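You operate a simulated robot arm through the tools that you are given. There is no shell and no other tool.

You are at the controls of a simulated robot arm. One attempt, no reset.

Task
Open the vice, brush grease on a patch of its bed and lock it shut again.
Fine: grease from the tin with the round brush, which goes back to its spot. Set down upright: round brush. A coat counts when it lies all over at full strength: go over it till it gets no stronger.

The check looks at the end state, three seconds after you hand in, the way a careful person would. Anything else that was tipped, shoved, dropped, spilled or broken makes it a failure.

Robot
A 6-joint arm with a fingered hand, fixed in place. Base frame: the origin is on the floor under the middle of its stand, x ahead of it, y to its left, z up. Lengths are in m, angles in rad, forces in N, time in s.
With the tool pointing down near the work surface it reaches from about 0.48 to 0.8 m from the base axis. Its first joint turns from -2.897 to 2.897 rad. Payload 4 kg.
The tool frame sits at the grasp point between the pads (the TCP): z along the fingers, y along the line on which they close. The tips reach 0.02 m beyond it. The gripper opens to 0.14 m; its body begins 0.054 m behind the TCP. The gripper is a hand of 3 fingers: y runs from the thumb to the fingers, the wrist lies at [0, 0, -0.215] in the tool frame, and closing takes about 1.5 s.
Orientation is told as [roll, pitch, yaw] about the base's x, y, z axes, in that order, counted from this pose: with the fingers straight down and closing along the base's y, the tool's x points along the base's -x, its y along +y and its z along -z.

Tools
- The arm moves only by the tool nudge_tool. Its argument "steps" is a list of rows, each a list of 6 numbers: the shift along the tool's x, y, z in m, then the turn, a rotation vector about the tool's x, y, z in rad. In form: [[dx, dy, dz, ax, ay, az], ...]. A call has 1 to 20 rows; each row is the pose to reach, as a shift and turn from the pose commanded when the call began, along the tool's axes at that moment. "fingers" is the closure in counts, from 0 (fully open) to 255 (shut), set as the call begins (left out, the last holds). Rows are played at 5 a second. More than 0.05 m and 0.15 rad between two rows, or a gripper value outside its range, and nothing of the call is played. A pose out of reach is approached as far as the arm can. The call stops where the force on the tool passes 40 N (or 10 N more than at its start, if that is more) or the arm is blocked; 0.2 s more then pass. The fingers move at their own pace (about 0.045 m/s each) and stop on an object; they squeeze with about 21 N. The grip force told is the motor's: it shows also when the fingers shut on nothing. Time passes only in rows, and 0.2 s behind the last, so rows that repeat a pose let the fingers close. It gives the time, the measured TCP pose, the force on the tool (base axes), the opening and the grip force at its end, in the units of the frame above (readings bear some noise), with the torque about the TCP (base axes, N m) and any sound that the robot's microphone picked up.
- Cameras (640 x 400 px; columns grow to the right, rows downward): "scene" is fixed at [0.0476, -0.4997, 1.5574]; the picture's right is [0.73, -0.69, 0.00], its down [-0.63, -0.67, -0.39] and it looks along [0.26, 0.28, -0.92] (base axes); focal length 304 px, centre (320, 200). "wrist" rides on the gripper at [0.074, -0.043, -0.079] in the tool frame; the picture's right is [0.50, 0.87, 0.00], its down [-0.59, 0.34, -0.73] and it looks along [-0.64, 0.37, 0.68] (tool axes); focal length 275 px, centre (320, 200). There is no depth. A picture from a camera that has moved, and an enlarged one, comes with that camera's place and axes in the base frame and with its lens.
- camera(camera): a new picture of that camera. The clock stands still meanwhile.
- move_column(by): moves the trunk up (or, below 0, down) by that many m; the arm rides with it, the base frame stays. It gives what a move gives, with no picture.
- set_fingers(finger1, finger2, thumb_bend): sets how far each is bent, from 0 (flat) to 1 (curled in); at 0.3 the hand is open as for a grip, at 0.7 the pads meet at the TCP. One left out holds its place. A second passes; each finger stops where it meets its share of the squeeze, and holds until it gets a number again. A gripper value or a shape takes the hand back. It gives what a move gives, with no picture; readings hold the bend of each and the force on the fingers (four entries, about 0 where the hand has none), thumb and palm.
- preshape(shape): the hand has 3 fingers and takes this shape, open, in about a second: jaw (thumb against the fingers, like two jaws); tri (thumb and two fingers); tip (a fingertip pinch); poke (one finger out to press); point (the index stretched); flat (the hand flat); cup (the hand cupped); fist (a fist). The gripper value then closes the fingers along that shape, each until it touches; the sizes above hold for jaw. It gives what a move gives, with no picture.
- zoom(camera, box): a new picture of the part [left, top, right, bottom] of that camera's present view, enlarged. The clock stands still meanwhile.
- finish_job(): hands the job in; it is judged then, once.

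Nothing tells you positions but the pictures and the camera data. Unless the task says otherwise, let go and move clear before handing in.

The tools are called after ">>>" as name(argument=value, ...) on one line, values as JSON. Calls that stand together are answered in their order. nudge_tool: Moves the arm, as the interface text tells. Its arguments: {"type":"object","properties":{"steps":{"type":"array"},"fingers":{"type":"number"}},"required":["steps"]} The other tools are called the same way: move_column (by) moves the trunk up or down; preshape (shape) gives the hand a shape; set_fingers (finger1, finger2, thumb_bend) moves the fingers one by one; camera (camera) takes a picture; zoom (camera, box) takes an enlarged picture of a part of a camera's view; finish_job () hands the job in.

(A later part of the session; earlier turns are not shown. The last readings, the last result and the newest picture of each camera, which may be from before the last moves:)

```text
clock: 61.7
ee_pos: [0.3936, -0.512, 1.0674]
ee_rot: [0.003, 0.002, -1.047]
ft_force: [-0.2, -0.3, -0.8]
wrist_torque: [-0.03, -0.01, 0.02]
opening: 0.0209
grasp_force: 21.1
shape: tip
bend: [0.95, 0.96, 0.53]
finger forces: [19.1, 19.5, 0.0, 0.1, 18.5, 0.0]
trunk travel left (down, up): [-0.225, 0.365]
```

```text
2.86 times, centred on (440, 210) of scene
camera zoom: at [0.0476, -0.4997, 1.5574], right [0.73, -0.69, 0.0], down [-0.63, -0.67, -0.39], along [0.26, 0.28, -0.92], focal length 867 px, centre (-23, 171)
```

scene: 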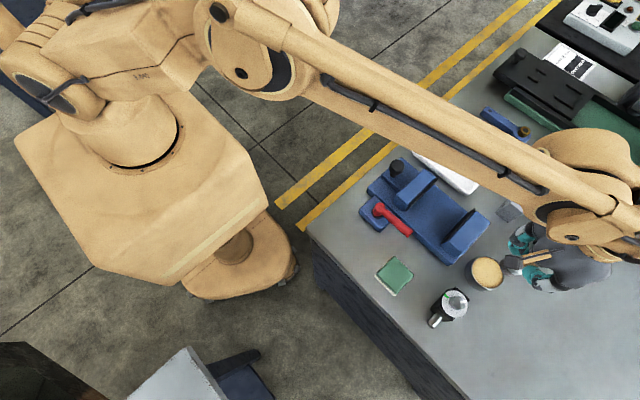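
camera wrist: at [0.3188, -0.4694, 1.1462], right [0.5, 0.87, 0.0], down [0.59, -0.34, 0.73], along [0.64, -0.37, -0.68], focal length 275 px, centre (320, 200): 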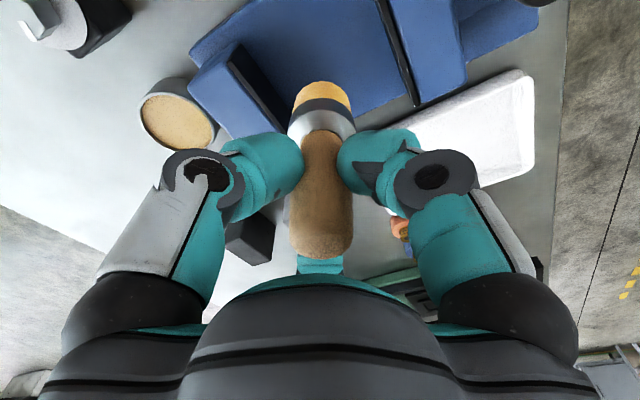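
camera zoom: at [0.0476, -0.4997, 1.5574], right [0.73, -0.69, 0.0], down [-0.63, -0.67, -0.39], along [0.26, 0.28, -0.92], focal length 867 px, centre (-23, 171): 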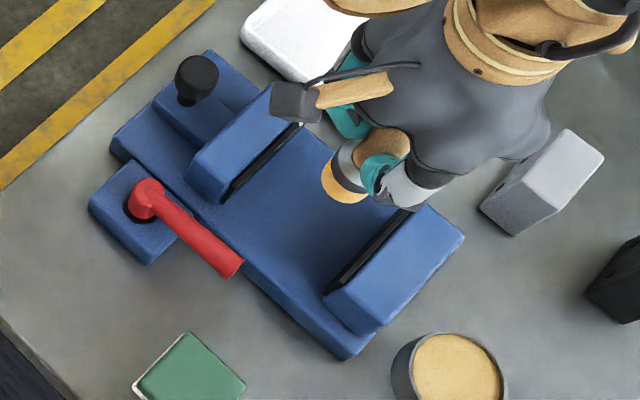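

The gap runs from about y=−0.556 to −0.463, with bed x 0.331–0.458. I'll lower the brush at its centre, slowly near the bed.

>>> nudge_tool(steps=[[0, 0, 0.025, 0, 0, 0], [0, 0, 0.05, 0, 0, 0], [0, 0, 0.065, 0, 0, 0], [0, 0, 0.072, 0, 0, 0], [0, 0, 0.072, 0, 0, 0]])

>>> zoom(camera="wrist", box=[200, 0, 440, 200])

>>> zoom(camera="scene", box=[380, 150, 500, 260])

```text
clock: 62.9
ee_pos: [0.3964, -0.5105, 0.9951]
ee_rot: [0.003, 0.002, -1.047]
ft_force: [0.0, 0.4, -1.2]
wrist_torque: [0.0, -0.01, -0.02]
opening: 0.0213
grasp_force: 20.9
shape: tip
bend: [0.95, 0.96, 0.53]
finger forces: [18.8, 19.4, 0.1, 0.1, 18.3, 0.1]
trunk travel left (down, up): [-0.225, 0.365]
```

```text
2.00 times, centred on (320, 100) of wrist
camera zoom: at [0.3207, -0.4688, 1.0747], right [0.5, 0.87, 0.0], down [0.59, -0.34, 0.73], along [0.64, -0.37, -0.68], focal length 551 px, centre (320, 400)
```

zoom: 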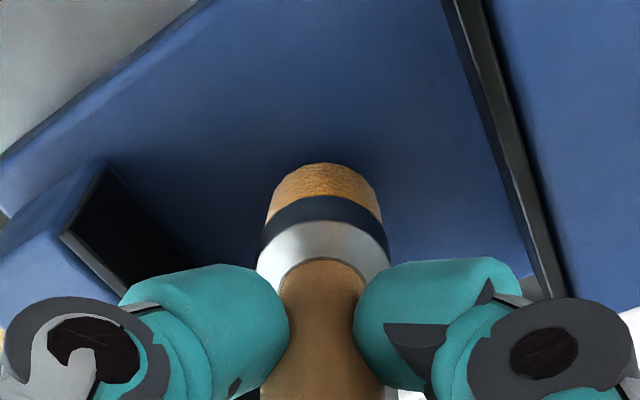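

```text
3.64 times, centred on (440, 205) of scene
camera zoom: at [0.0476, -0.4997, 1.5574], right [0.73, -0.69, 0.0], down [-0.63, -0.67, -0.39], along [0.26, 0.28, -0.92], focal length 1104 px, centre (-116, 182)
```

zoom: 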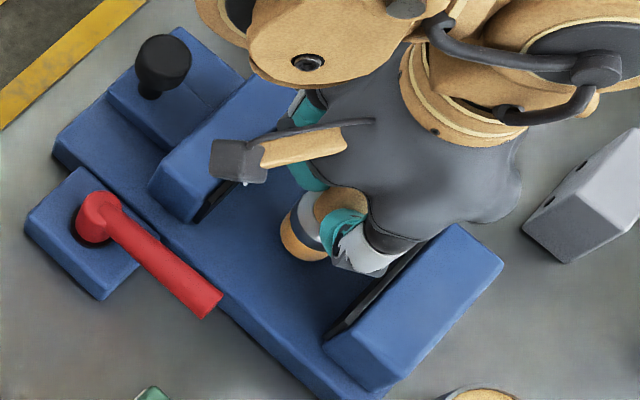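

>>> nudge_tool(steps=[[0, 0, 0.002, 0, 0, 0], [0, 0, 0.004, 0, 0, 0], [0, 0, 0.004, 0, 0, 0]])

```text
clock: 63.7
ee_pos: [0.3952, -0.5106, 0.9929]
ee_rot: [0.0, 0.003, -1.048]
ft_force: [-0.3, 0.2, -0.2]
wrist_torque: [-0.01, 0.02, 0.0]
opening: 0.0212
grasp_force: 20.9
shape: tip
bend: [0.95, 0.96, 0.53]
finger forces: [18.8, 19.5, 0.0, 0.0, 18.5, 0.1]
trunk travel left (down, up): [-0.225, 0.365]
```

>>> nudge_tool(steps=[[0, 0, 0.0015, 0, 0, 0], [0, 0, 0.003, 0, 0, 0], [0, 0, 0.003, 0, 0, 0]])

```text
clock: 64.5
ee_pos: [0.3949, -0.5106, 0.99]
ee_rot: [0.002, 0.002, -1.046]
ft_force: [-0.9, 0.4, -2.1]
wrist_torque: [-0.03, 0.04, 0.0]
opening: 0.021
grasp_force: 20.9
shape: tip
bend: [0.95, 0.96, 0.53]
finger forces: [18.7, 19.5, 0.1, 0.1, 18.5, 0.0]
trunk travel left (down, up): [-0.225, 0.365]
```

>>> nudge_tool(steps=[[0, 0, 0.0015, 0, 0, 0], [0, 0, 0.003, 0, 0, 0], [0, 0, 0.003, 0, 0, 0]])

>>> zoom(camera="wrist", box=[200, 0, 440, 200])

```text
clock: 65.3
ee_pos: [0.3957, -0.5087, 0.9866]
ee_rot: [0.001, 0.002, -1.045]
ft_force: [-0.2, -1.1, -0.9]
wrist_torque: [0.0, 0.02, 0.0]
opening: 0.0211
grasp_force: 20.8
shape: tip
bend: [0.95, 0.96, 0.53]
finger forces: [18.9, 19.4, 0.0, 0.0, 18.6, 0.0]
trunk travel left (down, up): [-0.225, 0.365]
```

```text
2.00 times, centred on (320, 100) of wrist
camera zoom: at [0.3202, -0.4671, 1.0653], right [0.5, 0.87, 0.0], down [0.59, -0.34, 0.73], along [0.64, -0.37, -0.68], focal length 551 px, centre (320, 400)
```

zoom: 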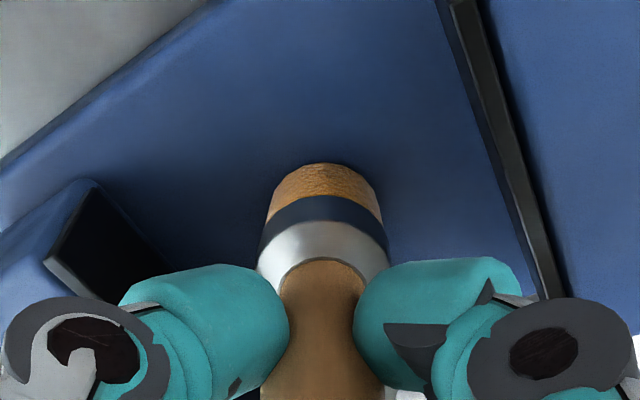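

>>> nudge_tool(steps=[[0, 0, 0.0015, 0, 0, 0], [0, 0, 0.003, 0, 0, 0], [0, 0, 0.003, 0, 0, 0]])

```text
clock: 66.1
ee_pos: [0.3952, -0.5094, 0.9844]
ee_rot: [0.0, 0.0, -1.046]
ft_force: [1.1, -0.8, 13.4]
wrist_torque: [-0.08, -0.01, -0.03]
opening: 0.0209
grasp_force: 21.2
shape: tip
bend: [0.95, 0.96, 0.53]
finger forces: [20.1, 22.2, 0.1, 0.0, 21.1, 0.1]
trunk travel left (down, up): [-0.225, 0.365]
```

Contact with the bed at about z=0.9845, with around 13 N. I'll make a short test stroke along x and see what appears.

>>> nudge_tool(steps=[[-0.005, 0.0087, 0, 0, 0, 0], [-0.01, 0.0173, 0, 0, 0, 0], [-0.015, 0.026, 0, 0, 0, 0], [-0.01, 0.0173, 0, 0, 0, 0], [-0.005, 0.0087, 0, 0, 0, 0], [0, 0, 0, 0, 0, 0], [0.005, -0.0087, 0, 0, 0, 0], [0.01, -0.0173, 0, 0, 0, 0], [0.015, -0.026, 0, 0, 0, 0], [0.015, -0.026, 0, 0, 0, 0]])

>>> zoom(camera="wrist", box=[200, 0, 440, 200])

>>> zoom(camera="scene", box=[380, 150, 500, 260])

```text
clock: 68.3
ee_pos: [0.3652, -0.5105, 0.9839]
ee_rot: [0.002, 0.002, -1.047]
ft_force: [0.3, -0.5, 3.5]
wrist_torque: [-0.06, -0.16, 0.0]
opening: 0.0211
grasp_force: 21.4
shape: tip
bend: [0.96, 0.96, 0.53]
finger forces: [19.5, 24.7, 0.0, 0.1, 18.8, 0.0]
trunk travel left (down, up): [-0.225, 0.365]
```

```text
2.00 times, centred on (320, 100) of wrist
camera zoom: at [0.2895, -0.4678, 1.0629], right [0.5, 0.87, 0.0], down [0.59, -0.34, 0.73], along [0.64, -0.37, -0.68], focal length 551 px, centre (320, 400)
```

zoom: 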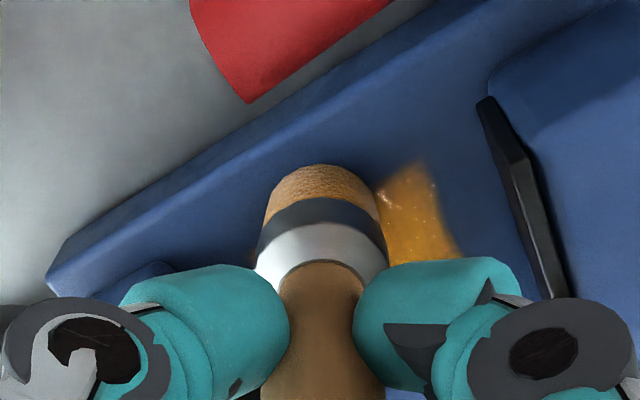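

```text
3.64 times, centred on (440, 205) of scene
camera zoom: at [0.0476, -0.4997, 1.5574], right [0.73, -0.69, 0.0], down [-0.63, -0.67, -0.39], along [0.26, 0.28, -0.92], focal length 1104 px, centre (-116, 182)
```

zoom: 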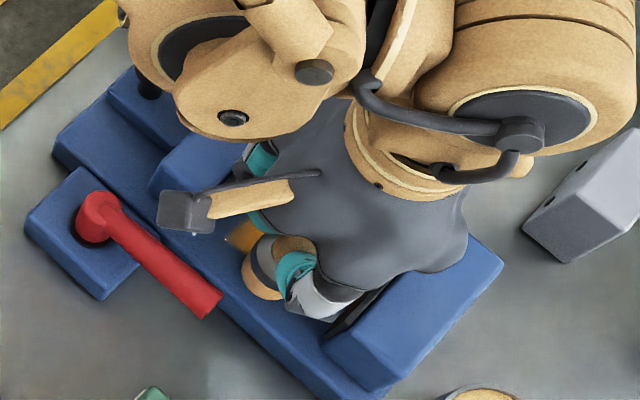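

Grease shows on the bed. I'll lift and back off a little to see how the deposit lies.

>>> nudge_tool(steps=[[0, 0, -0.03, 0, 0, 0], [0, 0, -0.07, 0, 0, 0], [0.02, 0, -0.09, 0, 0, 0], [0.04, 0, -0.09, 0, 0, 0], [0.04, 0, -0.09, 0, 0, 0]])

>>> camera(camera="wrist")

>>> zoom(camera="scene", box=[380, 150, 500, 260])

```text
clock: 69.5
ee_pos: [0.3454, -0.4751, 1.0737]
ee_rot: [0.003, 0.002, -1.047]
ft_force: [-0.6, 0.5, -0.3]
wrist_torque: [0.01, 0.0, 0.0]
opening: 0.0207
grasp_force: 21.2
shape: tip
bend: [0.96, 0.95, 0.53]
finger forces: [18.2, 20.8, 0.0, 0.1, 18.5, 0.0]
trunk travel left (down, up): [-0.225, 0.365]
```

```text
taken
camera wrist: at [0.2703, -0.4323, 1.1532], right [0.5, 0.87, 0.0], down [0.59, -0.34, 0.73], along [0.64, -0.37, -0.68], focal length 275 px, centre (320, 200)
```

wrist: 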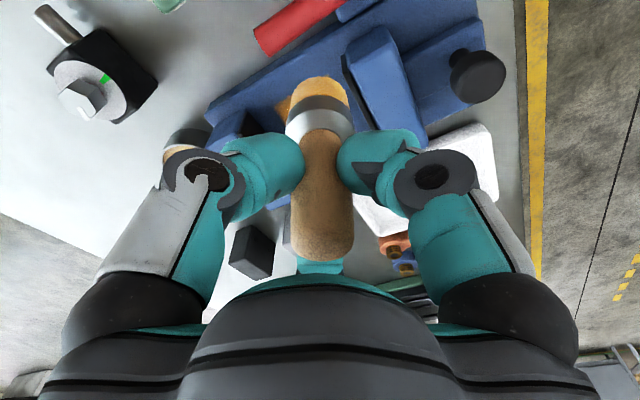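

```text
3.64 times, centred on (440, 205) of scene
camera zoom: at [0.0476, -0.4997, 1.5574], right [0.73, -0.69, 0.0], down [-0.63, -0.67, -0.39], along [0.26, 0.28, -0.92], focal length 1104 px, centre (-116, 182)
```

zoom: 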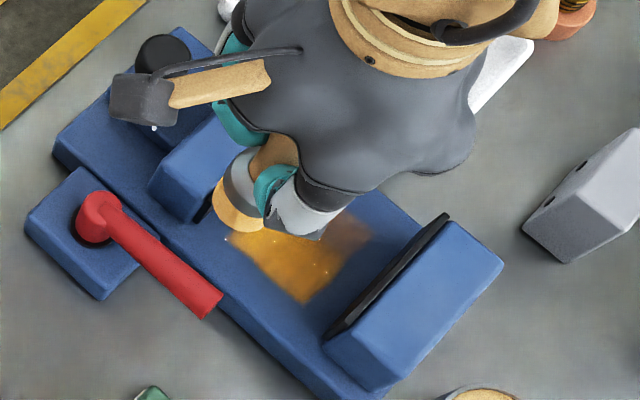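

The grease appears as a rectangular patch between the jaws. I'll go over to the tin for more grease, which also clears the scene camera's view of the patch.

>>> nudge_tool(steps=[[-0.0357, -0.0138, 0, 0, 0, 0], [-0.0714, -0.0276, 0, 0, 0, 0], [-0.1071, -0.0413, 0, 0, 0, 0], [-0.1428, -0.0551, 0, 0, 0, 0], [-0.1785, -0.0689, 0, 0, 0, 0], [-0.1785, -0.0689, 0, 0, 0, 0]])

>>> camera(camera="scene")

>>> zoom(camera="scene", box=[400, 165, 490, 245])

```text
clock: 70.9
ee_pos: [0.3762, -0.6654, 1.0742]
ee_rot: [0.003, 0.002, -1.046]
ft_force: [-0.3, -0.1, -0.4]
wrist_torque: [0.01, 0.02, 0.01]
opening: 0.0207
grasp_force: 20.5
shape: tip
bend: [0.96, 0.95, 0.53]
finger forces: [18.0, 20.6, 0.1, 0.0, 18.4, 0.0]
trunk travel left (down, up): [-0.225, 0.365]
```

```text
taken
```

scene: 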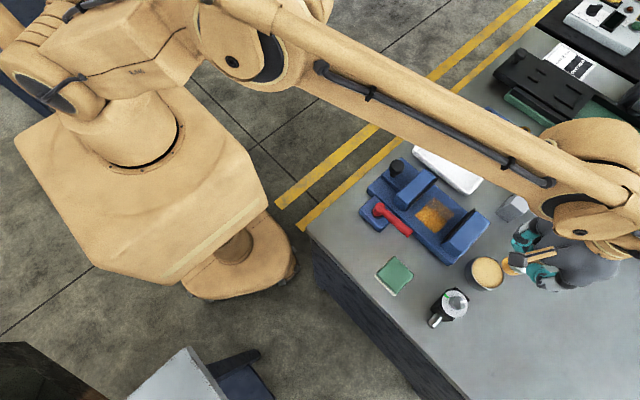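

```text
5.00 times, centred on (445, 205) of scene
camera zoom: at [0.0476, -0.4997, 1.5574], right [0.73, -0.69, 0.0], down [-0.63, -0.67, -0.39], along [0.26, 0.28, -0.92], focal length 1518 px, centre (-305, 175)
```

zoom: 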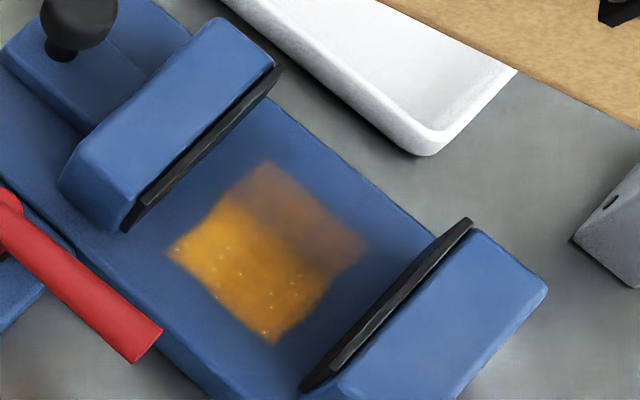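

Now the patch is clear: it spans about x 0.369–0.437 and y −0.537 to −0.479, with its right half weaker. I'll dip again and then go over the whole patch several times.

>>> nudge_tool(steps=[[0, 0, 0.03, 0, 0, 0], [0, 0, 0.06, 0, 0, 0], [0, 0, 0.08, 0, 0, 0], [0, 0, 0.088, 0, 0, 0], [0, 0, 0.092, 0, 0, 0], [0, 0, 0.094, 0, 0, 0], [0, 0, 0.094, 0, 0, 0]])

>>> zoom(camera="wrist", box=[250, 50, 390, 190])

```text
clock: 72.5
ee_pos: [0.3731, -0.6637, 0.9816]
ee_rot: [0.002, 0.0, -1.048]
ft_force: [-3.9, -1.2, 22.7]
wrist_torque: [-0.1, -0.08, -0.02]
opening: 0.0213
grasp_force: 20.7
shape: tip
bend: [0.96, 0.96, 0.53]
finger forces: [21.2, 26.1, 0.0, 0.0, 25.4, 0.1]
trunk travel left (down, up): [-0.225, 0.365]
```

```text
2.86 times, centred on (320, 120) of wrist
camera zoom: at [0.2979, -0.6201, 1.0599], right [0.5, 0.87, 0.0], down [0.59, -0.34, 0.74], along [0.64, -0.37, -0.68], focal length 786 px, centre (320, 429)
```

zoom: 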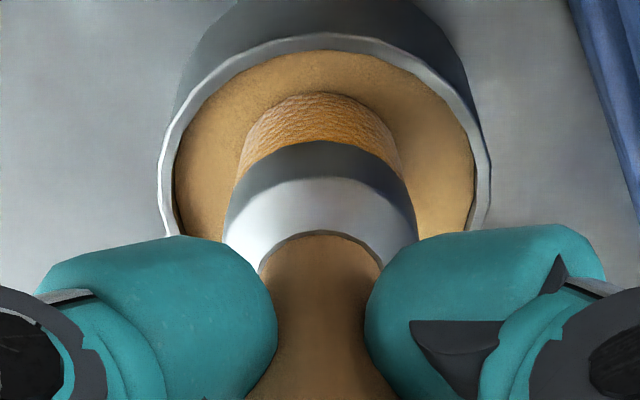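

Loaded again. I'll carry the brush back over the patch's far-right end and lower it.

>>> nudge_tool(steps=[[0, 0, -0.01, 0, 0, 0], [0, 0, -0.05, 0, 0, 0], [0, 0, -0.092, 0, 0, 0], [0.0246, 0.0269, -0.092, 0, 0, 0], [0.0493, 0.0538, -0.092, 0, 0, 0], [0.0739, 0.0808, -0.092, 0, 0, 0], [0.0986, 0.1077, -0.092, 0, 0, 0], [0.1232, 0.1346, -0.092, 0, 0, 0], [0.1232, 0.1346, -0.092, 0, 0, 0]])

>>> nudge_tool(steps=[[0, 0, 0.03, 0, 0, 0], [0, 0, 0.06, 0, 0, 0], [0, 0, 0.078, 0, 0, 0], [0, 0, 0.084, 0, 0, 0], [0, 0, 0.084, 0, 0, 0]])

>>> camera(camera="wrist")

```text
clock: 74.5
ee_pos: [0.4293, -0.4894, 1.0722]
ee_rot: [0.001, 0.001, -1.047]
ft_force: [0.8, -0.3, -0.9]
wrist_torque: [0.02, 0.01, -0.02]
opening: 0.0209
grasp_force: 20.6
shape: tip
bend: [0.96, 0.95, 0.53]
finger forces: [17.9, 21.0, 0.0, 0.0, 18.6, 0.0]
trunk travel left (down, up): [-0.225, 0.365]
```

```text
clock: 75.7
ee_pos: [0.431, -0.4904, 0.9879]
ee_rot: [0.001, 0.003, -1.049]
ft_force: [-0.7, 0.5, -0.8]
wrist_torque: [0.0, -0.02, 0.0]
opening: 0.021
grasp_force: 20.7
shape: tip
bend: [0.96, 0.95, 0.53]
finger forces: [17.9, 20.9, 0.1, 0.0, 18.6, 0.0]
trunk travel left (down, up): [-0.225, 0.365]
```

```text
taken
camera wrist: at [0.3553, -0.4476, 1.0668], right [0.5, 0.87, 0.0], down [0.59, -0.34, 0.73], along [0.64, -0.37, -0.68], focal length 275 px, centre (320, 200)
```

wrist: 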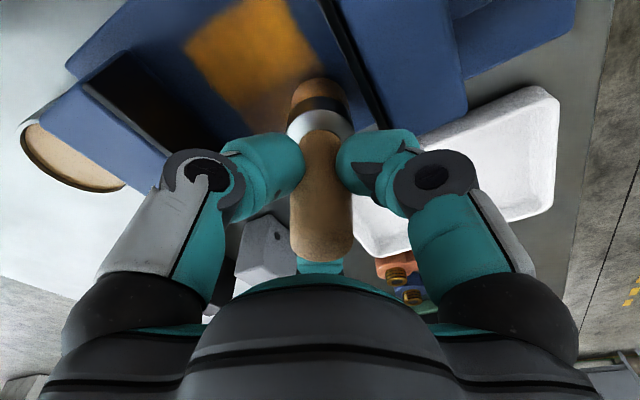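

The brush is over the far-right corner of the patch. I'll press lightly and make three side-by-side passes across the whole patch.

>>> nudge_tool(steps=[[0, 0, 0.0025, 0, 0, 0], [0, 0, 0.0045, 0, 0, 0], [0.0058, -0.01, 0.0045, 0, 0, 0], [0.0116, -0.0201, 0.0045, 0, 0, 0], [0.0174, -0.0301, 0.0045, 0, 0, 0], [0.0232, -0.0402, 0.0045, 0, 0, 0], [0.029, -0.0502, 0.0045, 0, 0, 0], [0.0134, -0.0592, 0.0045, 0, 0, 0], [0.0076, -0.0492, 0.0045, 0, 0, 0], [0.0018, -0.0391, 0.0045, 0, 0, 0], [-0.004, -0.0291, 0.0045, 0, 0, 0], [-0.0098, -0.019, 0.0045, 0, 0, 0], [-0.0156, -0.009, 0.0045, 0, 0, 0], [-0.0312, -0.018, 0.0045, 0, 0, 0], [-0.0254, -0.028, 0.0045, 0, 0, 0], [-0.0196, -0.0381, 0.0045, 0, 0, 0], [-0.0138, -0.0481, 0.0045, 0, 0, 0], [-0.008, -0.0582, 0.0045, 0, 0, 0], [-0.0022, -0.0682, 0.0045, 0, 0, 0], [-0.0022, -0.0682, 0.0045, 0, 0, 0]])

>>> zoom(camera="wrist", box=[200, 0, 440, 200])

>>> zoom(camera="scene", box=[380, 150, 500, 260])

```text
clock: 79.9
ee_pos: [0.372, -0.5251, 0.9828]
ee_rot: [0.003, 0.0, -1.049]
ft_force: [9.5, 0.6, 22.7]
wrist_torque: [0.0, -0.72, 0.01]
opening: 0.0226
grasp_force: 20.9
shape: tip
bend: [0.97, 0.99, 0.53]
finger forces: [25.7, 37.8, 0.0, 0.0, 16.3, 0.0]
trunk travel left (down, up): [-0.225, 0.365]
```

```text
2.00 times, centred on (320, 100) of wrist
camera zoom: at [0.2967, -0.4824, 1.0621], right [0.5, 0.87, 0.0], down [0.59, -0.34, 0.74], along [0.64, -0.37, -0.68], focal length 551 px, centre (320, 400)
```

zoom: 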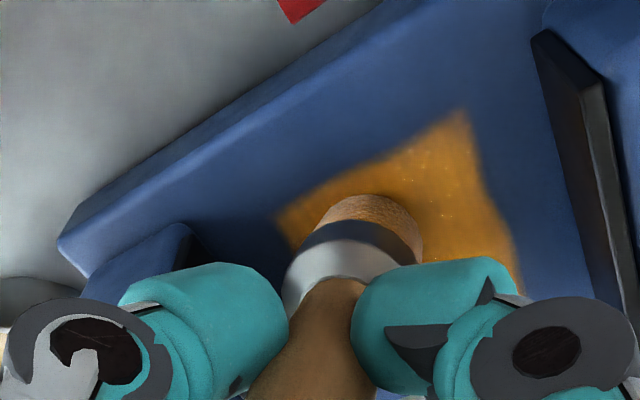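

```text
3.64 times, centred on (440, 205) of scene
camera zoom: at [0.0476, -0.4997, 1.5574], right [0.73, -0.69, 0.0], down [-0.63, -0.67, -0.39], along [0.26, 0.28, -0.92], focal length 1104 px, centre (-116, 182)
```

zoom: 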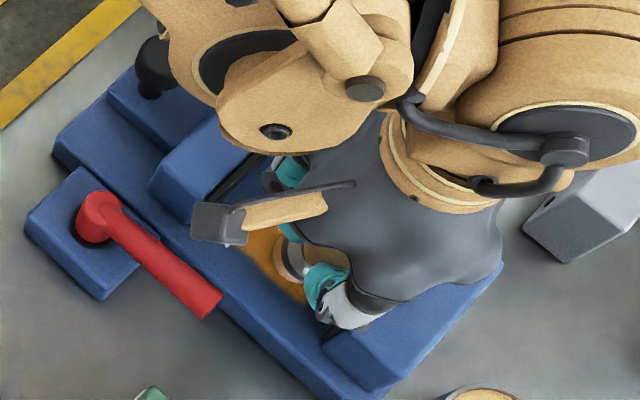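

The brush tilted in the grip because I pressed too hard. I'll lift off and check its posture.

>>> nudge_tool(steps=[[0, 0, -0.01, 0, 0, 0], [0, 0, -0.04, 0, 0, 0], [0, 0, -0.08, 0, 0, 0], [0, 0, -0.08, 0, 0, 0]])

>>> camera(camera="wrist")

>>> zoom(camera="scene", box=[380, 150, 500, 260])

```text
clock: 80.9
ee_pos: [0.3709, -0.5257, 1.0623]
ee_rot: [0.002, 0.002, -1.046]
ft_force: [0.4, 0.2, -1.4]
wrist_torque: [-0.03, 0.0, -0.02]
opening: 0.0207
grasp_force: 20.9
shape: tip
bend: [0.96, 0.96, 0.53]
finger forces: [18.4, 20.7, 0.1, 0.0, 16.6, 0.0]
trunk travel left (down, up): [-0.225, 0.365]
```

```text
taken
camera wrist: at [0.2957, -0.4835, 1.14], right [0.5, 0.87, 0.0], down [0.59, -0.34, 0.73], along [0.64, -0.37, -0.68], focal length 275 px, centre (320, 200)
```

wrist: 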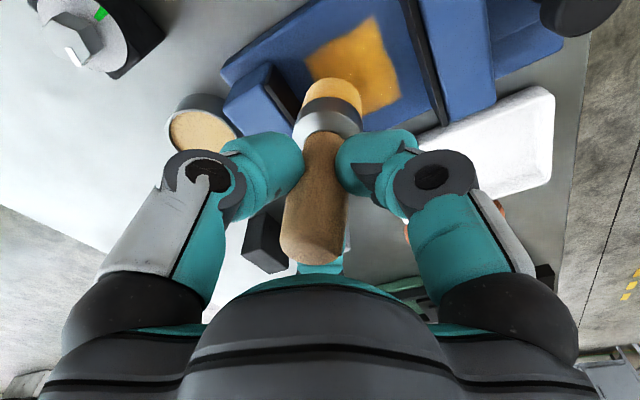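

```text
3.64 times, centred on (440, 205) of scene
camera zoom: at [0.0476, -0.4997, 1.5574], right [0.73, -0.69, 0.0], down [-0.63, -0.67, -0.39], along [0.26, 0.28, -0.92], focal length 1104 px, centre (-116, 182)
```

zoom: 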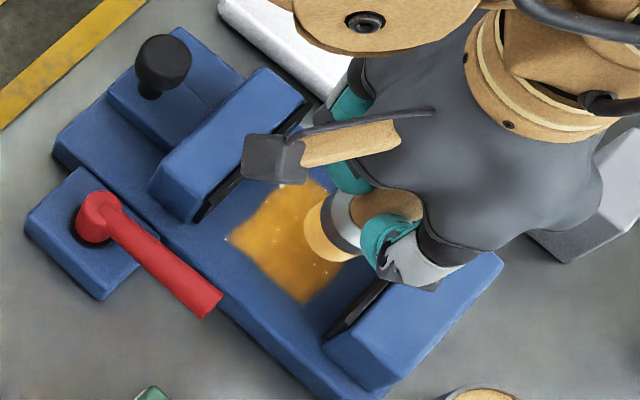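

The brush has nearly straightened. I'll move over the tin to see the whole patch from the scene camera.

>>> nudge_tool(steps=[[0, 0, -0.01, 0, 0, 0], [-0.0306, -0.0165, -0.01, 0, 0, 0], [-0.0612, -0.033, -0.01, 0, 0, 0], [-0.0918, -0.0495, -0.01, 0, 0, 0], [-0.1224, -0.066, -0.01, 0, 0, 0], [-0.1224, -0.066, -0.01, 0, 0, 0]])

>>> zoom(camera="scene", box=[400, 165, 490, 245])

>>> zoom(camera="wrist", box=[240, 0, 400, 260])

```text
clock: 82.3
ee_pos: [0.3758, -0.665, 1.0731]
ee_rot: [0.002, 0.001, -1.048]
ft_force: [0.0, 0.4, -1.2]
wrist_torque: [0.02, -0.01, -0.01]
opening: 0.0208
grasp_force: 20.8
shape: tip
bend: [0.96, 0.96, 0.53]
finger forces: [18.3, 20.7, 0.1, 0.0, 16.6, 0.0]
trunk travel left (down, up): [-0.225, 0.365]
```

```text
5.00 times, centred on (445, 205) of scene
camera zoom: at [0.0476, -0.4997, 1.5574], right [0.73, -0.69, 0.0], down [-0.63, -0.67, -0.39], along [0.26, 0.28, -0.92], focal length 1518 px, centre (-305, 175)
```

zoom: 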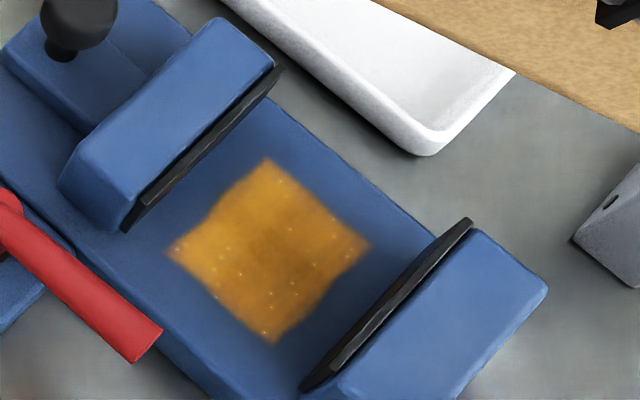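

```text
1.54 times, centred on (320, 130) of wrist
camera zoom: at [0.3008, -0.6232, 1.1512], right [0.5, 0.87, 0.0], down [0.59, -0.34, 0.73], along [0.64, -0.37, -0.68], focal length 424 px, centre (320, 308)
```

zoom: 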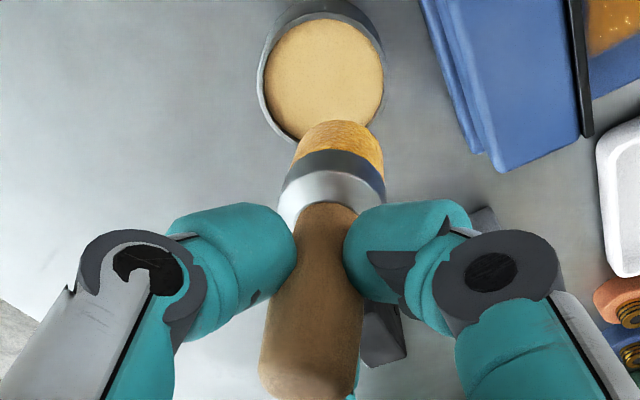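

The coat now covers the whole patch. To be sure it's at full strength I'll dip again and make more, lighter passes, comparing afterwards.

>>> nudge_tool(steps=[[-0.0032, -0.0065, 0.03, 0, 0, 0], [-0.0032, -0.0065, 0.06, 0, 0, 0], [-0.0032, -0.0065, 0.08, 0, 0, 0], [-0.0032, -0.0065, 0.087, 0, 0, 0], [-0.0032, -0.0065, 0.09, 0, 0, 0], [-0.0032, -0.0065, 0.092, 0, 0, 0], [-0.0032, -0.0065, 0.092, 0, 0, 0]])

>>> zoom(camera="wrist", box=[250, 50, 390, 190])

```text
clock: 83.9
ee_pos: [0.3708, -0.6707, 0.9818]
ee_rot: [0.003, 0.001, -1.047]
ft_force: [0.0, 0.4, 12.3]
wrist_torque: [0.0, -0.06, 0.0]
opening: 0.021
grasp_force: 21.3
shape: tip
bend: [0.96, 0.96, 0.53]
finger forces: [20.7, 23.1, 0.1, 0.0, 19.6, 0.0]
trunk travel left (down, up): [-0.225, 0.365]
```

```text
2.86 times, centred on (320, 120) of wrist
camera zoom: at [0.2956, -0.6281, 1.0605], right [0.5, 0.87, 0.0], down [0.59, -0.34, 0.73], along [0.64, -0.37, -0.68], focal length 786 px, centre (320, 429)
```

zoom: 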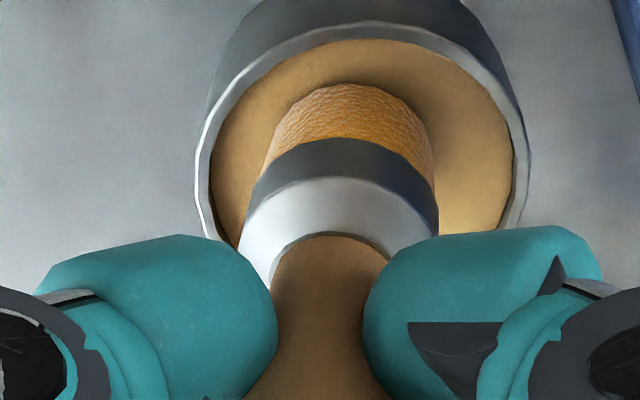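

>>> nudge_tool(steps=[[0, 0, -0.01, 0, 0, 0], [0, 0, -0.05, 0, 0, 0], [0, 0, -0.092, 0, 0, 0], [0.0305, 0.0167, -0.092, 0, 0, 0], [0.0611, 0.0334, -0.092, 0, 0, 0], [0.0916, 0.0501, -0.092, 0, 0, 0], [0.1222, 0.0668, -0.092, 0, 0, 0], [0.1527, 0.0835, -0.092, 0, 0, 0], [0.1527, 0.0835, -0.092, 0, 0, 0]])

>>> nudge_tool(steps=[[0, 0, 0.03, 0, 0, 0], [0, 0, 0.06, 0, 0, 0], [0, 0, 0.08, 0, 0, 0], [0, 0, 0.087, 0, 0, 0], [0, 0, 0.087, 0, 0, 0]])

>>> camera(camera="wrist")

```text
clock: 85.9
ee_pos: [0.3669, -0.4987, 1.0738]
ee_rot: [0.001, 0.005, -1.049]
ft_force: [-0.5, -0.5, -0.7]
wrist_torque: [0.03, 0.03, 0.01]
opening: 0.0209
grasp_force: 20.7
shape: tip
bend: [0.96, 0.96, 0.53]
finger forces: [18.1, 21.1, 0.0, 0.0, 18.1, 0.0]
trunk travel left (down, up): [-0.225, 0.365]
```

```text
clock: 87.1
ee_pos: [0.3671, -0.4978, 0.9866]
ee_rot: [0.001, 0.002, -1.049]
ft_force: [0.1, -0.5, -1.8]
wrist_torque: [0.03, 0.02, 0.04]
opening: 0.0207
grasp_force: 21.1
shape: tip
bend: [0.96, 0.96, 0.53]
finger forces: [18.1, 21.1, 0.0, 0.0, 18.3, 0.0]
trunk travel left (down, up): [-0.225, 0.365]
```

```text
taken
camera wrist: at [0.2918, -0.4554, 1.0654], right [0.5, 0.87, 0.0], down [0.59, -0.34, 0.73], along [0.64, -0.37, -0.68], focal length 275 px, centre (320, 200)
```

wrist: 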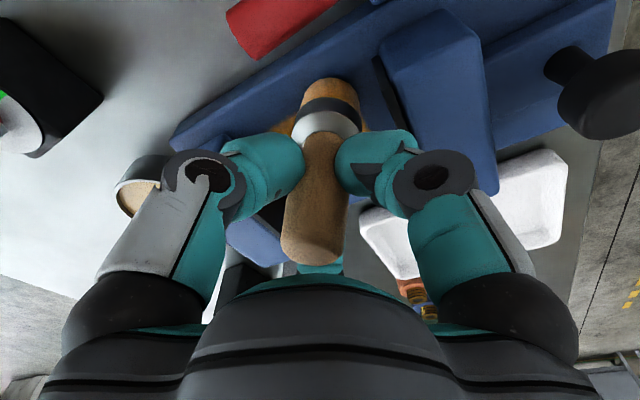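

>>> nudge_tool(steps=[[0, 0, 0.0025, 0, 0, 0], [-0.006, 0.0104, 0.0025, 0, 0, 0], [-0.012, 0.0208, 0.0025, 0, 0, 0], [-0.018, 0.0312, 0.0025, 0, 0, 0], [-0.024, 0.0416, 0.0025, 0, 0, 0], [-0.03, 0.052, 0.0025, 0, 0, 0], [-0.0439, 0.044, 0.0025, 0, 0, 0], [-0.0379, 0.0336, 0.0025, 0, 0, 0], [-0.0319, 0.0232, 0.0025, 0, 0, 0], [-0.0259, 0.0128, 0.0025, 0, 0, 0], [-0.0199, 0.0024, 0.0025, 0, 0, 0], [-0.0139, -0.008, 0.0025, 0, 0, 0], [-0.0294, -0.017, 0.0025, 0, 0, 0], [-0.0354, -0.0066, 0.0025, 0, 0, 0], [-0.0414, 0.0038, 0.0025, 0, 0, 0], [-0.0474, 0.0142, 0.0025, 0, 0, 0], [-0.0534, 0.0246, 0.0025, 0, 0, 0], [-0.0594, 0.035, 0.0025, 0, 0, 0], [-0.0594, 0.035, 0.0025, 0, 0, 0]])

>>> zoom(camera="wrist", box=[200, 0, 440, 200])

```text
clock: 91.1
ee_pos: [0.4275, -0.5303, 0.9842]
ee_rot: [0.001, 0.001, -1.047]
ft_force: [-0.3, 1.1, -0.8]
wrist_torque: [-0.01, 0.01, -0.02]
opening: 0.0205
grasp_force: 20.9
shape: tip
bend: [0.96, 0.95, 0.53]
finger forces: [18.2, 20.4, 0.0, 0.0, 18.3, 0.0]
trunk travel left (down, up): [-0.225, 0.365]
```

```text
2.00 times, centred on (320, 100) of wrist
camera zoom: at [0.3524, -0.4882, 1.0633], right [0.5, 0.87, 0.0], down [0.59, -0.34, 0.73], along [0.64, -0.37, -0.68], focal length 551 px, centre (320, 400)
```

zoom: 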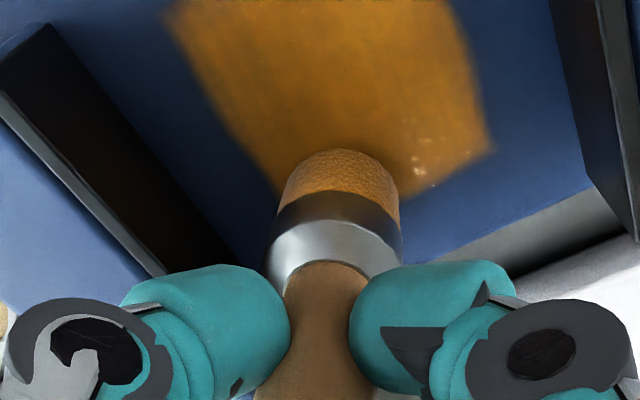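

The brush rides a little higher in the grip now, so contact is light. I'll lower until I feel it again.

>>> nudge_tool(steps=[[0, 0, 0.001, 0, 0, 0], [0, 0, 0.002, 0, 0, 0], [0, 0, 0.002, 0, 0, 0]])

```text
clock: 91.9
ee_pos: [0.427, -0.529, 0.983]
ee_rot: [0.003, 0.001, -1.048]
ft_force: [0.6, 1.5, 15.9]
wrist_torque: [-0.04, -0.03, 0.04]
opening: 0.0209
grasp_force: 20.7
shape: tip
bend: [0.96, 0.95, 0.53]
finger forces: [21.9, 22.5, 0.0, 0.0, 21.3, 0.0]
trunk travel left (down, up): [-0.225, 0.365]
```

>>> nudge_tool(steps=[[0.0075, -0.013, -0.0003, 0, 0, 0], [0.015, -0.026, -0.0003, 0, 0, 0], [0.0225, -0.039, -0.0003, 0, 0, 0], [0.03, -0.052, -0.0003, 0, 0, 0], [0.0447, -0.0435, -0.0003, 0, 0, 0], [0.0372, -0.0305, -0.0003, 0, 0, 0], [0.0297, -0.0175, -0.0003, 0, 0, 0], [0.0222, -0.0045, -0.0003, 0, 0, 0], [0.0147, 0.0085, -0.0003, 0, 0, 0], [0.0294, 0.017, -0.0003, 0, 0, 0], [0.0369, 0.004, -0.0003, 0, 0, 0], [0.0444, -0.009, -0.0003, 0, 0, 0], [0.0519, -0.022, -0.0003, 0, 0, 0], [0.0594, -0.035, -0.0003, 0, 0, 0], [0.0517, -0.0395, -0.0003, 0, 0, 0], [0.0442, -0.0265, -0.0003, 0, 0, 0], [0.0367, -0.0135, -0.0003, 0, 0, 0], [0.0292, -0.0005, -0.0003, 0, 0, 0], [0.0217, 0.0125, -0.0003, 0, 0, 0], [0.0217, 0.0125, -0.0003, 0, 0, 0]])

>>> zoom(camera="wrist", box=[200, 0, 440, 200])

```text
clock: 96.1
ee_pos: [0.4254, -0.5042, 0.9829]
ee_rot: [0.001, 0.001, -1.046]
ft_force: [-7.9, 1.1, 22.0]
wrist_torque: [0.01, 0.7, -0.06]
opening: 0.022
grasp_force: 21.0
shape: tip
bend: [0.96, 0.52, 0.53]
finger forces: [24.9, 18.6, 0.0, 0.1, 42.3, 0.0]
trunk travel left (down, up): [-0.225, 0.365]
```

```text
2.00 times, centred on (320, 100) of wrist
camera zoom: at [0.3509, -0.4627, 1.0617], right [0.5, 0.87, 0.0], down [0.59, -0.34, 0.74], along [0.64, -0.37, -0.68], focal length 551 px, centre (320, 400)
```

zoom: 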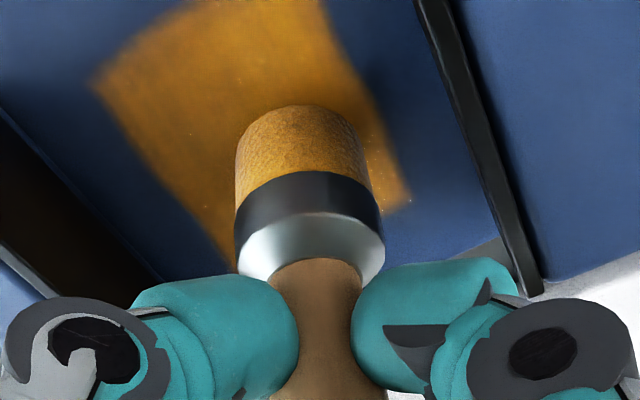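

>>> nudge_tool(steps=[[0, 0, -0.01, 0, 0, 0], [0, 0, -0.04, 0, 0, 0], [0, 0, -0.088, 0, 0, 0], [0, 0, -0.088, 0, 0, 0]])

>>> camera(camera="wrist")

>>> zoom(camera="scene", box=[380, 150, 500, 260])

```text
clock: 97.1
ee_pos: [0.4293, -0.5063, 1.0716]
ee_rot: [0.001, 0.002, -1.046]
ft_force: [0.9, 0.0, -1.0]
wrist_torque: [0.01, 0.02, -0.02]
opening: 0.0206
grasp_force: 21.3
shape: tip
bend: [0.96, 0.52, 0.54]
finger forces: [18.2, 19.7, 0.0, 0.1, 17.6, 0.1]
trunk travel left (down, up): [-0.225, 0.365]
```

```text
taken
camera wrist: at [0.3534, -0.4643, 1.1506], right [0.5, 0.87, 0.0], down [0.59, -0.34, 0.73], along [0.64, -0.37, -0.68], focal length 275 px, centre (320, 200)
```

wrist: 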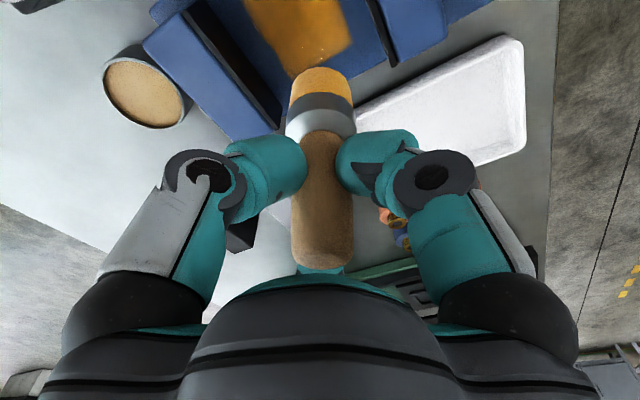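

```text
3.64 times, centred on (440, 205) of scene
camera zoom: at [0.0476, -0.4997, 1.5574], right [0.73, -0.69, 0.0], down [-0.63, -0.67, -0.39], along [0.26, 0.28, -0.92], focal length 1104 px, centre (-116, 182)
```

zoom: 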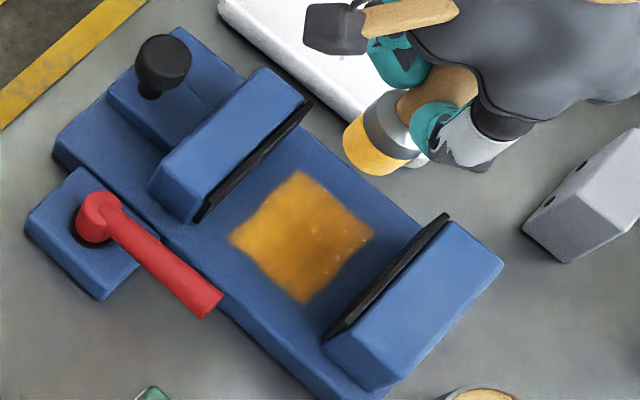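

The brush recovered to upright. I'll check the coat's evenness closely.

>>> zoom(camera="scene", box=[400, 165, 490, 245])

>>> zoom(camera="scene", box=[430, 190, 470, 225])

>>> zoom(camera="wrist", box=[220, 0, 380, 120])

```text
5.00 times, centred on (445, 205) of scene
camera zoom: at [0.0476, -0.4997, 1.5574], right [0.73, -0.69, 0.0], down [-0.63, -0.67, -0.39], along [0.26, 0.28, -0.92], focal length 1518 px, centre (-305, 175)
```

zoom: 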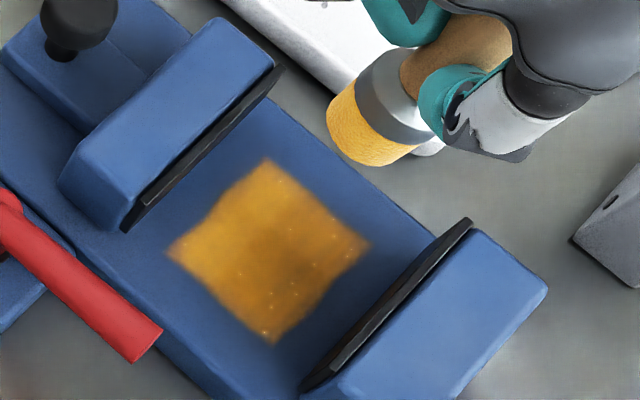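

```text
11.43 times, centred on (450, 208) of scene
camera zoom: at [0.0476, -0.4997, 1.5574], right [0.73, -0.69, 0.0], down [-0.63, -0.67, -0.39], along [0.26, 0.28, -0.92], focal length 3468 px, centre (-1166, 114)
```

zoom: 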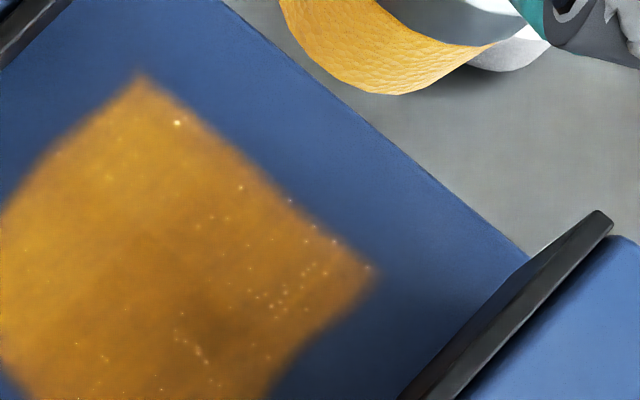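

```text
3.33 times, centred on (300, 60) of wrist
camera zoom: at [0.3534, -0.4643, 1.1506], right [0.5, 0.87, 0.0], down [0.59, -0.34, 0.73], along [0.64, -0.37, -0.68], focal length 918 px, centre (387, 667)
```

zoom: 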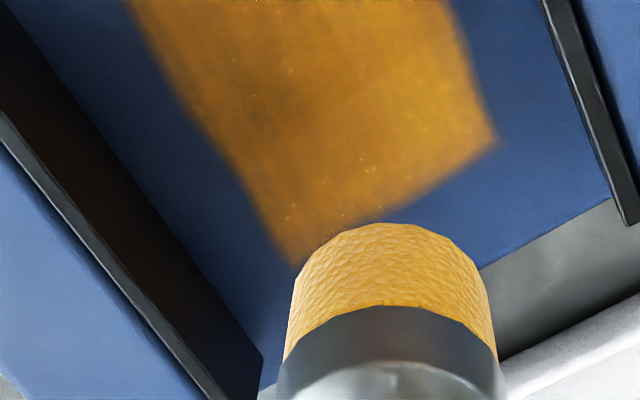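

The coat looks even; a faint darker middle may just be shading, as the bare bed had it too. To be certain I'll dip once more and go over everything, edges included, then compare.

>>> nudge_tool(steps=[[-0.0275, -0.0315, 0, 0, 0, 0], [-0.0549, -0.0629, 0, 0, 0, 0], [-0.0824, -0.0944, 0, 0, 0, 0], [-0.1098, -0.1258, 0, 0, 0, 0], [-0.1098, -0.1258, 0.03, 0, 0, 0], [-0.1098, -0.1258, 0.06, 0, 0, 0], [-0.1098, -0.1258, 0.06, 0, 0, 0]])

>>> zoom(camera="wrist", box=[240, 0, 400, 200])

```text
clock: 98.7
ee_pos: [0.3745, -0.6636, 1.0092]
ee_rot: [0.002, 0.002, -1.049]
ft_force: [-1.1, 0.4, -0.6]
wrist_torque: [0.03, -0.03, 0.02]
opening: 0.0204
grasp_force: 21.3
shape: tip
bend: [0.96, 0.52, 0.54]
finger forces: [17.9, 19.6, 0.1, 0.0, 17.4, 0.0]
trunk travel left (down, up): [-0.225, 0.365]
```

```text
2.00 times, centred on (320, 100) of wrist
camera zoom: at [0.2987, -0.6208, 1.0883], right [0.5, 0.87, 0.0], down [0.59, -0.34, 0.73], along [0.64, -0.37, -0.68], focal length 551 px, centre (320, 400)
```

zoom: 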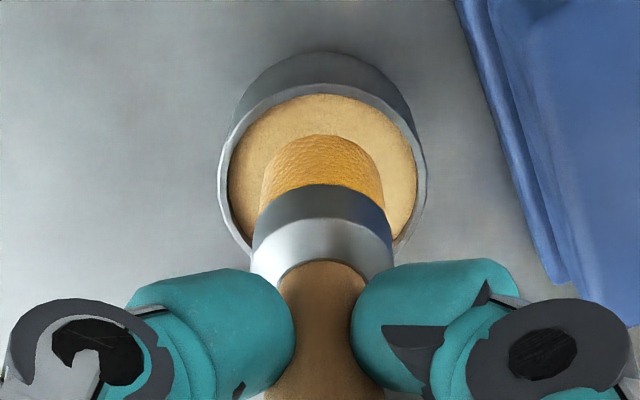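

>>> nudge_tool(steps=[[0, 0, 0.012, 0, 0, 0], [0, 0, 0.022, 0, 0, 0], [0, 0, 0.026, 0, 0, 0], [0, 0, 0.029, 0, 0, 0], [0, 0, 0.029, 0, 0, 0]])

>>> nudge_tool(steps=[[0, 0, -0.01, 0, 0, 0], [0, 0, -0.05, 0, 0, 0], [0, 0, -0.092, 0, 0, 0], [0.0246, 0.0269, -0.092, 0, 0, 0], [0.0493, 0.0538, -0.092, 0, 0, 0], [0.0739, 0.0808, -0.092, 0, 0, 0], [0.0986, 0.1077, -0.092, 0, 0, 0], [0.1232, 0.1346, -0.092, 0, 0, 0], [0.1232, 0.1346, -0.092, 0, 0, 0]])

>>> nudge_tool(steps=[[0, 0, 0.03, 0, 0, 0], [0, 0, 0.06, 0, 0, 0], [0, 0, 0.08, 0, 0, 0], [0, 0, 0.086, 0, 0, 0], [0, 0, 0.086, 0, 0, 0]])

>>> camera(camera="wrist")

```text
clock: 99.9
ee_pos: [0.374, -0.6643, 0.9823]
ee_rot: [0.002, 0.0, -1.045]
ft_force: [-1.4, 0.2, 12.4]
wrist_torque: [-0.01, -0.04, 0.0]
opening: 0.0205
grasp_force: 21.4
shape: tip
bend: [0.96, 0.52, 0.54]
finger forces: [20.8, 21.8, 0.0, 0.0, 21.2, 0.0]
trunk travel left (down, up): [-0.225, 0.365]
```

```text
clock: 101.9
ee_pos: [0.428, -0.4905, 1.0735]
ee_rot: [0.002, 0.002, -1.048]
ft_force: [0.3, 1.0, -0.1]
wrist_torque: [0.0, 0.03, -0.01]
opening: 0.0203
grasp_force: 20.7
shape: tip
bend: [0.96, 0.52, 0.54]
finger forces: [18.3, 21.7, 0.0, 0.0, 17.6, 0.1]
trunk travel left (down, up): [-0.225, 0.365]
```

```text
clock: 103.1
ee_pos: [0.4287, -0.4913, 0.9862]
ee_rot: [0.002, 0.001, -1.048]
ft_force: [0.2, 0.1, -1.2]
wrist_torque: [0.02, -0.01, 0.05]
opening: 0.0206
grasp_force: 20.7
shape: tip
bend: [0.96, 0.52, 0.54]
finger forces: [18.3, 21.6, 0.0, 0.1, 17.5, 0.0]
trunk travel left (down, up): [-0.225, 0.365]
```

```text
taken
camera wrist: at [0.353, -0.4486, 1.0648], right [0.5, 0.87, 0.0], down [0.59, -0.34, 0.73], along [0.64, -0.37, -0.68], focal length 275 px, centre (320, 200)
```

wrist: 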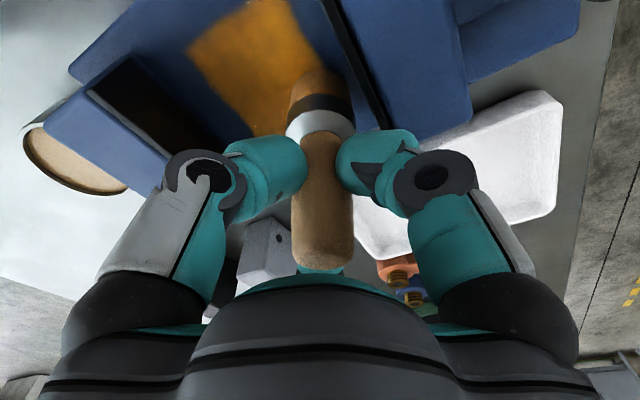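

>>> nudge_tool(steps=[[0, 0, 0.001, 0, 0, 0], [0, 0, 0.002, 0, 0, 0], [0, 0, 0.002, 0, 0, 0]])

```text
clock: 103.9
ee_pos: [0.4296, -0.4912, 0.9846]
ee_rot: [0.003, 0.002, -1.047]
ft_force: [0.2, -0.6, -0.9]
wrist_torque: [-0.02, -0.01, -0.01]
opening: 0.0206
grasp_force: 21.3
shape: tip
bend: [0.96, 0.52, 0.54]
finger forces: [18.4, 21.6, 0.1, 0.0, 17.5, 0.0]
trunk travel left (down, up): [-0.225, 0.365]
```

>>> nudge_tool(steps=[[0, 0, 0.001, 0, 0, 0], [0, 0, 0.0015, 0, 0, 0], [0, 0, 0.0015, 0, 0, 0]])

```text
clock: 104.7
ee_pos: [0.4284, -0.4909, 0.9834]
ee_rot: [0.003, 0.001, -1.047]
ft_force: [0.3, 0.4, 4.3]
wrist_torque: [-0.03, -0.04, -0.01]
opening: 0.0208
grasp_force: 20.9
shape: tip
bend: [0.96, 0.52, 0.54]
finger forces: [18.8, 21.4, 0.0, 0.0, 18.5, 0.0]
trunk travel left (down, up): [-0.225, 0.365]
```

>>> nudge_tool(steps=[[0.0073, -0.0126, 0.0003, 0, 0, 0], [0.0145, -0.0251, 0.0003, 0, 0, 0], [0.0218, -0.0377, 0.0003, 0, 0, 0], [0.029, -0.0502, 0.0003, 0, 0, 0], [0.0134, -0.0592, 0.0003, 0, 0, 0], [0.0062, -0.0467, 0.0003, 0, 0, 0], [-0.0011, -0.0341, 0.0003, 0, 0, 0], [-0.0083, -0.0216, 0.0003, 0, 0, 0], [-0.0156, -0.009, 0.0003, 0, 0, 0], [-0.0186, -0.0038, 0.0003, 0, 0, 0], [-0.0342, -0.0128, 0.0003, 0, 0, 0], [-0.0312, -0.018, 0.0003, 0, 0, 0], [-0.0239, -0.0306, 0.0003, 0, 0, 0], [-0.0167, -0.0431, 0.0003, 0, 0, 0], [-0.0094, -0.0557, 0.0003, 0, 0, 0], [-0.0022, -0.0682, 0.0003, 0, 0, 0], [-0.0022, -0.0682, 0.0003, 0, 0, 0]])

>>> zoom(camera="wrist", box=[200, 0, 440, 200])

```text
clock: 108.3
ee_pos: [0.3709, -0.5257, 0.9823]
ee_rot: [0.002, 0.0, -1.048]
ft_force: [1.9, -0.7, 5.4]
wrist_torque: [-0.08, -0.15, 0.04]
opening: 0.0206
grasp_force: 20.7
shape: tip
bend: [0.96, 0.95, 0.54]
finger forces: [18.9, 23.6, 0.0, 0.1, 15.9, 0.1]
trunk travel left (down, up): [-0.225, 0.365]
```

```text
2.00 times, centred on (320, 100) of wrist
camera zoom: at [0.2961, -0.4829, 1.0615], right [0.5, 0.87, 0.0], down [0.59, -0.34, 0.73], along [0.64, -0.37, -0.68], focal length 551 px, centre (320, 400)
```

zoom: 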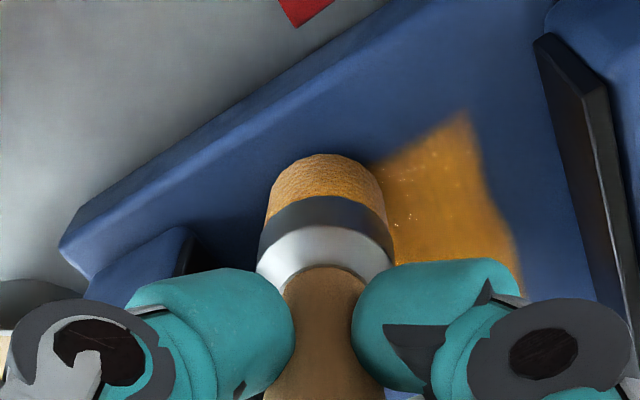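

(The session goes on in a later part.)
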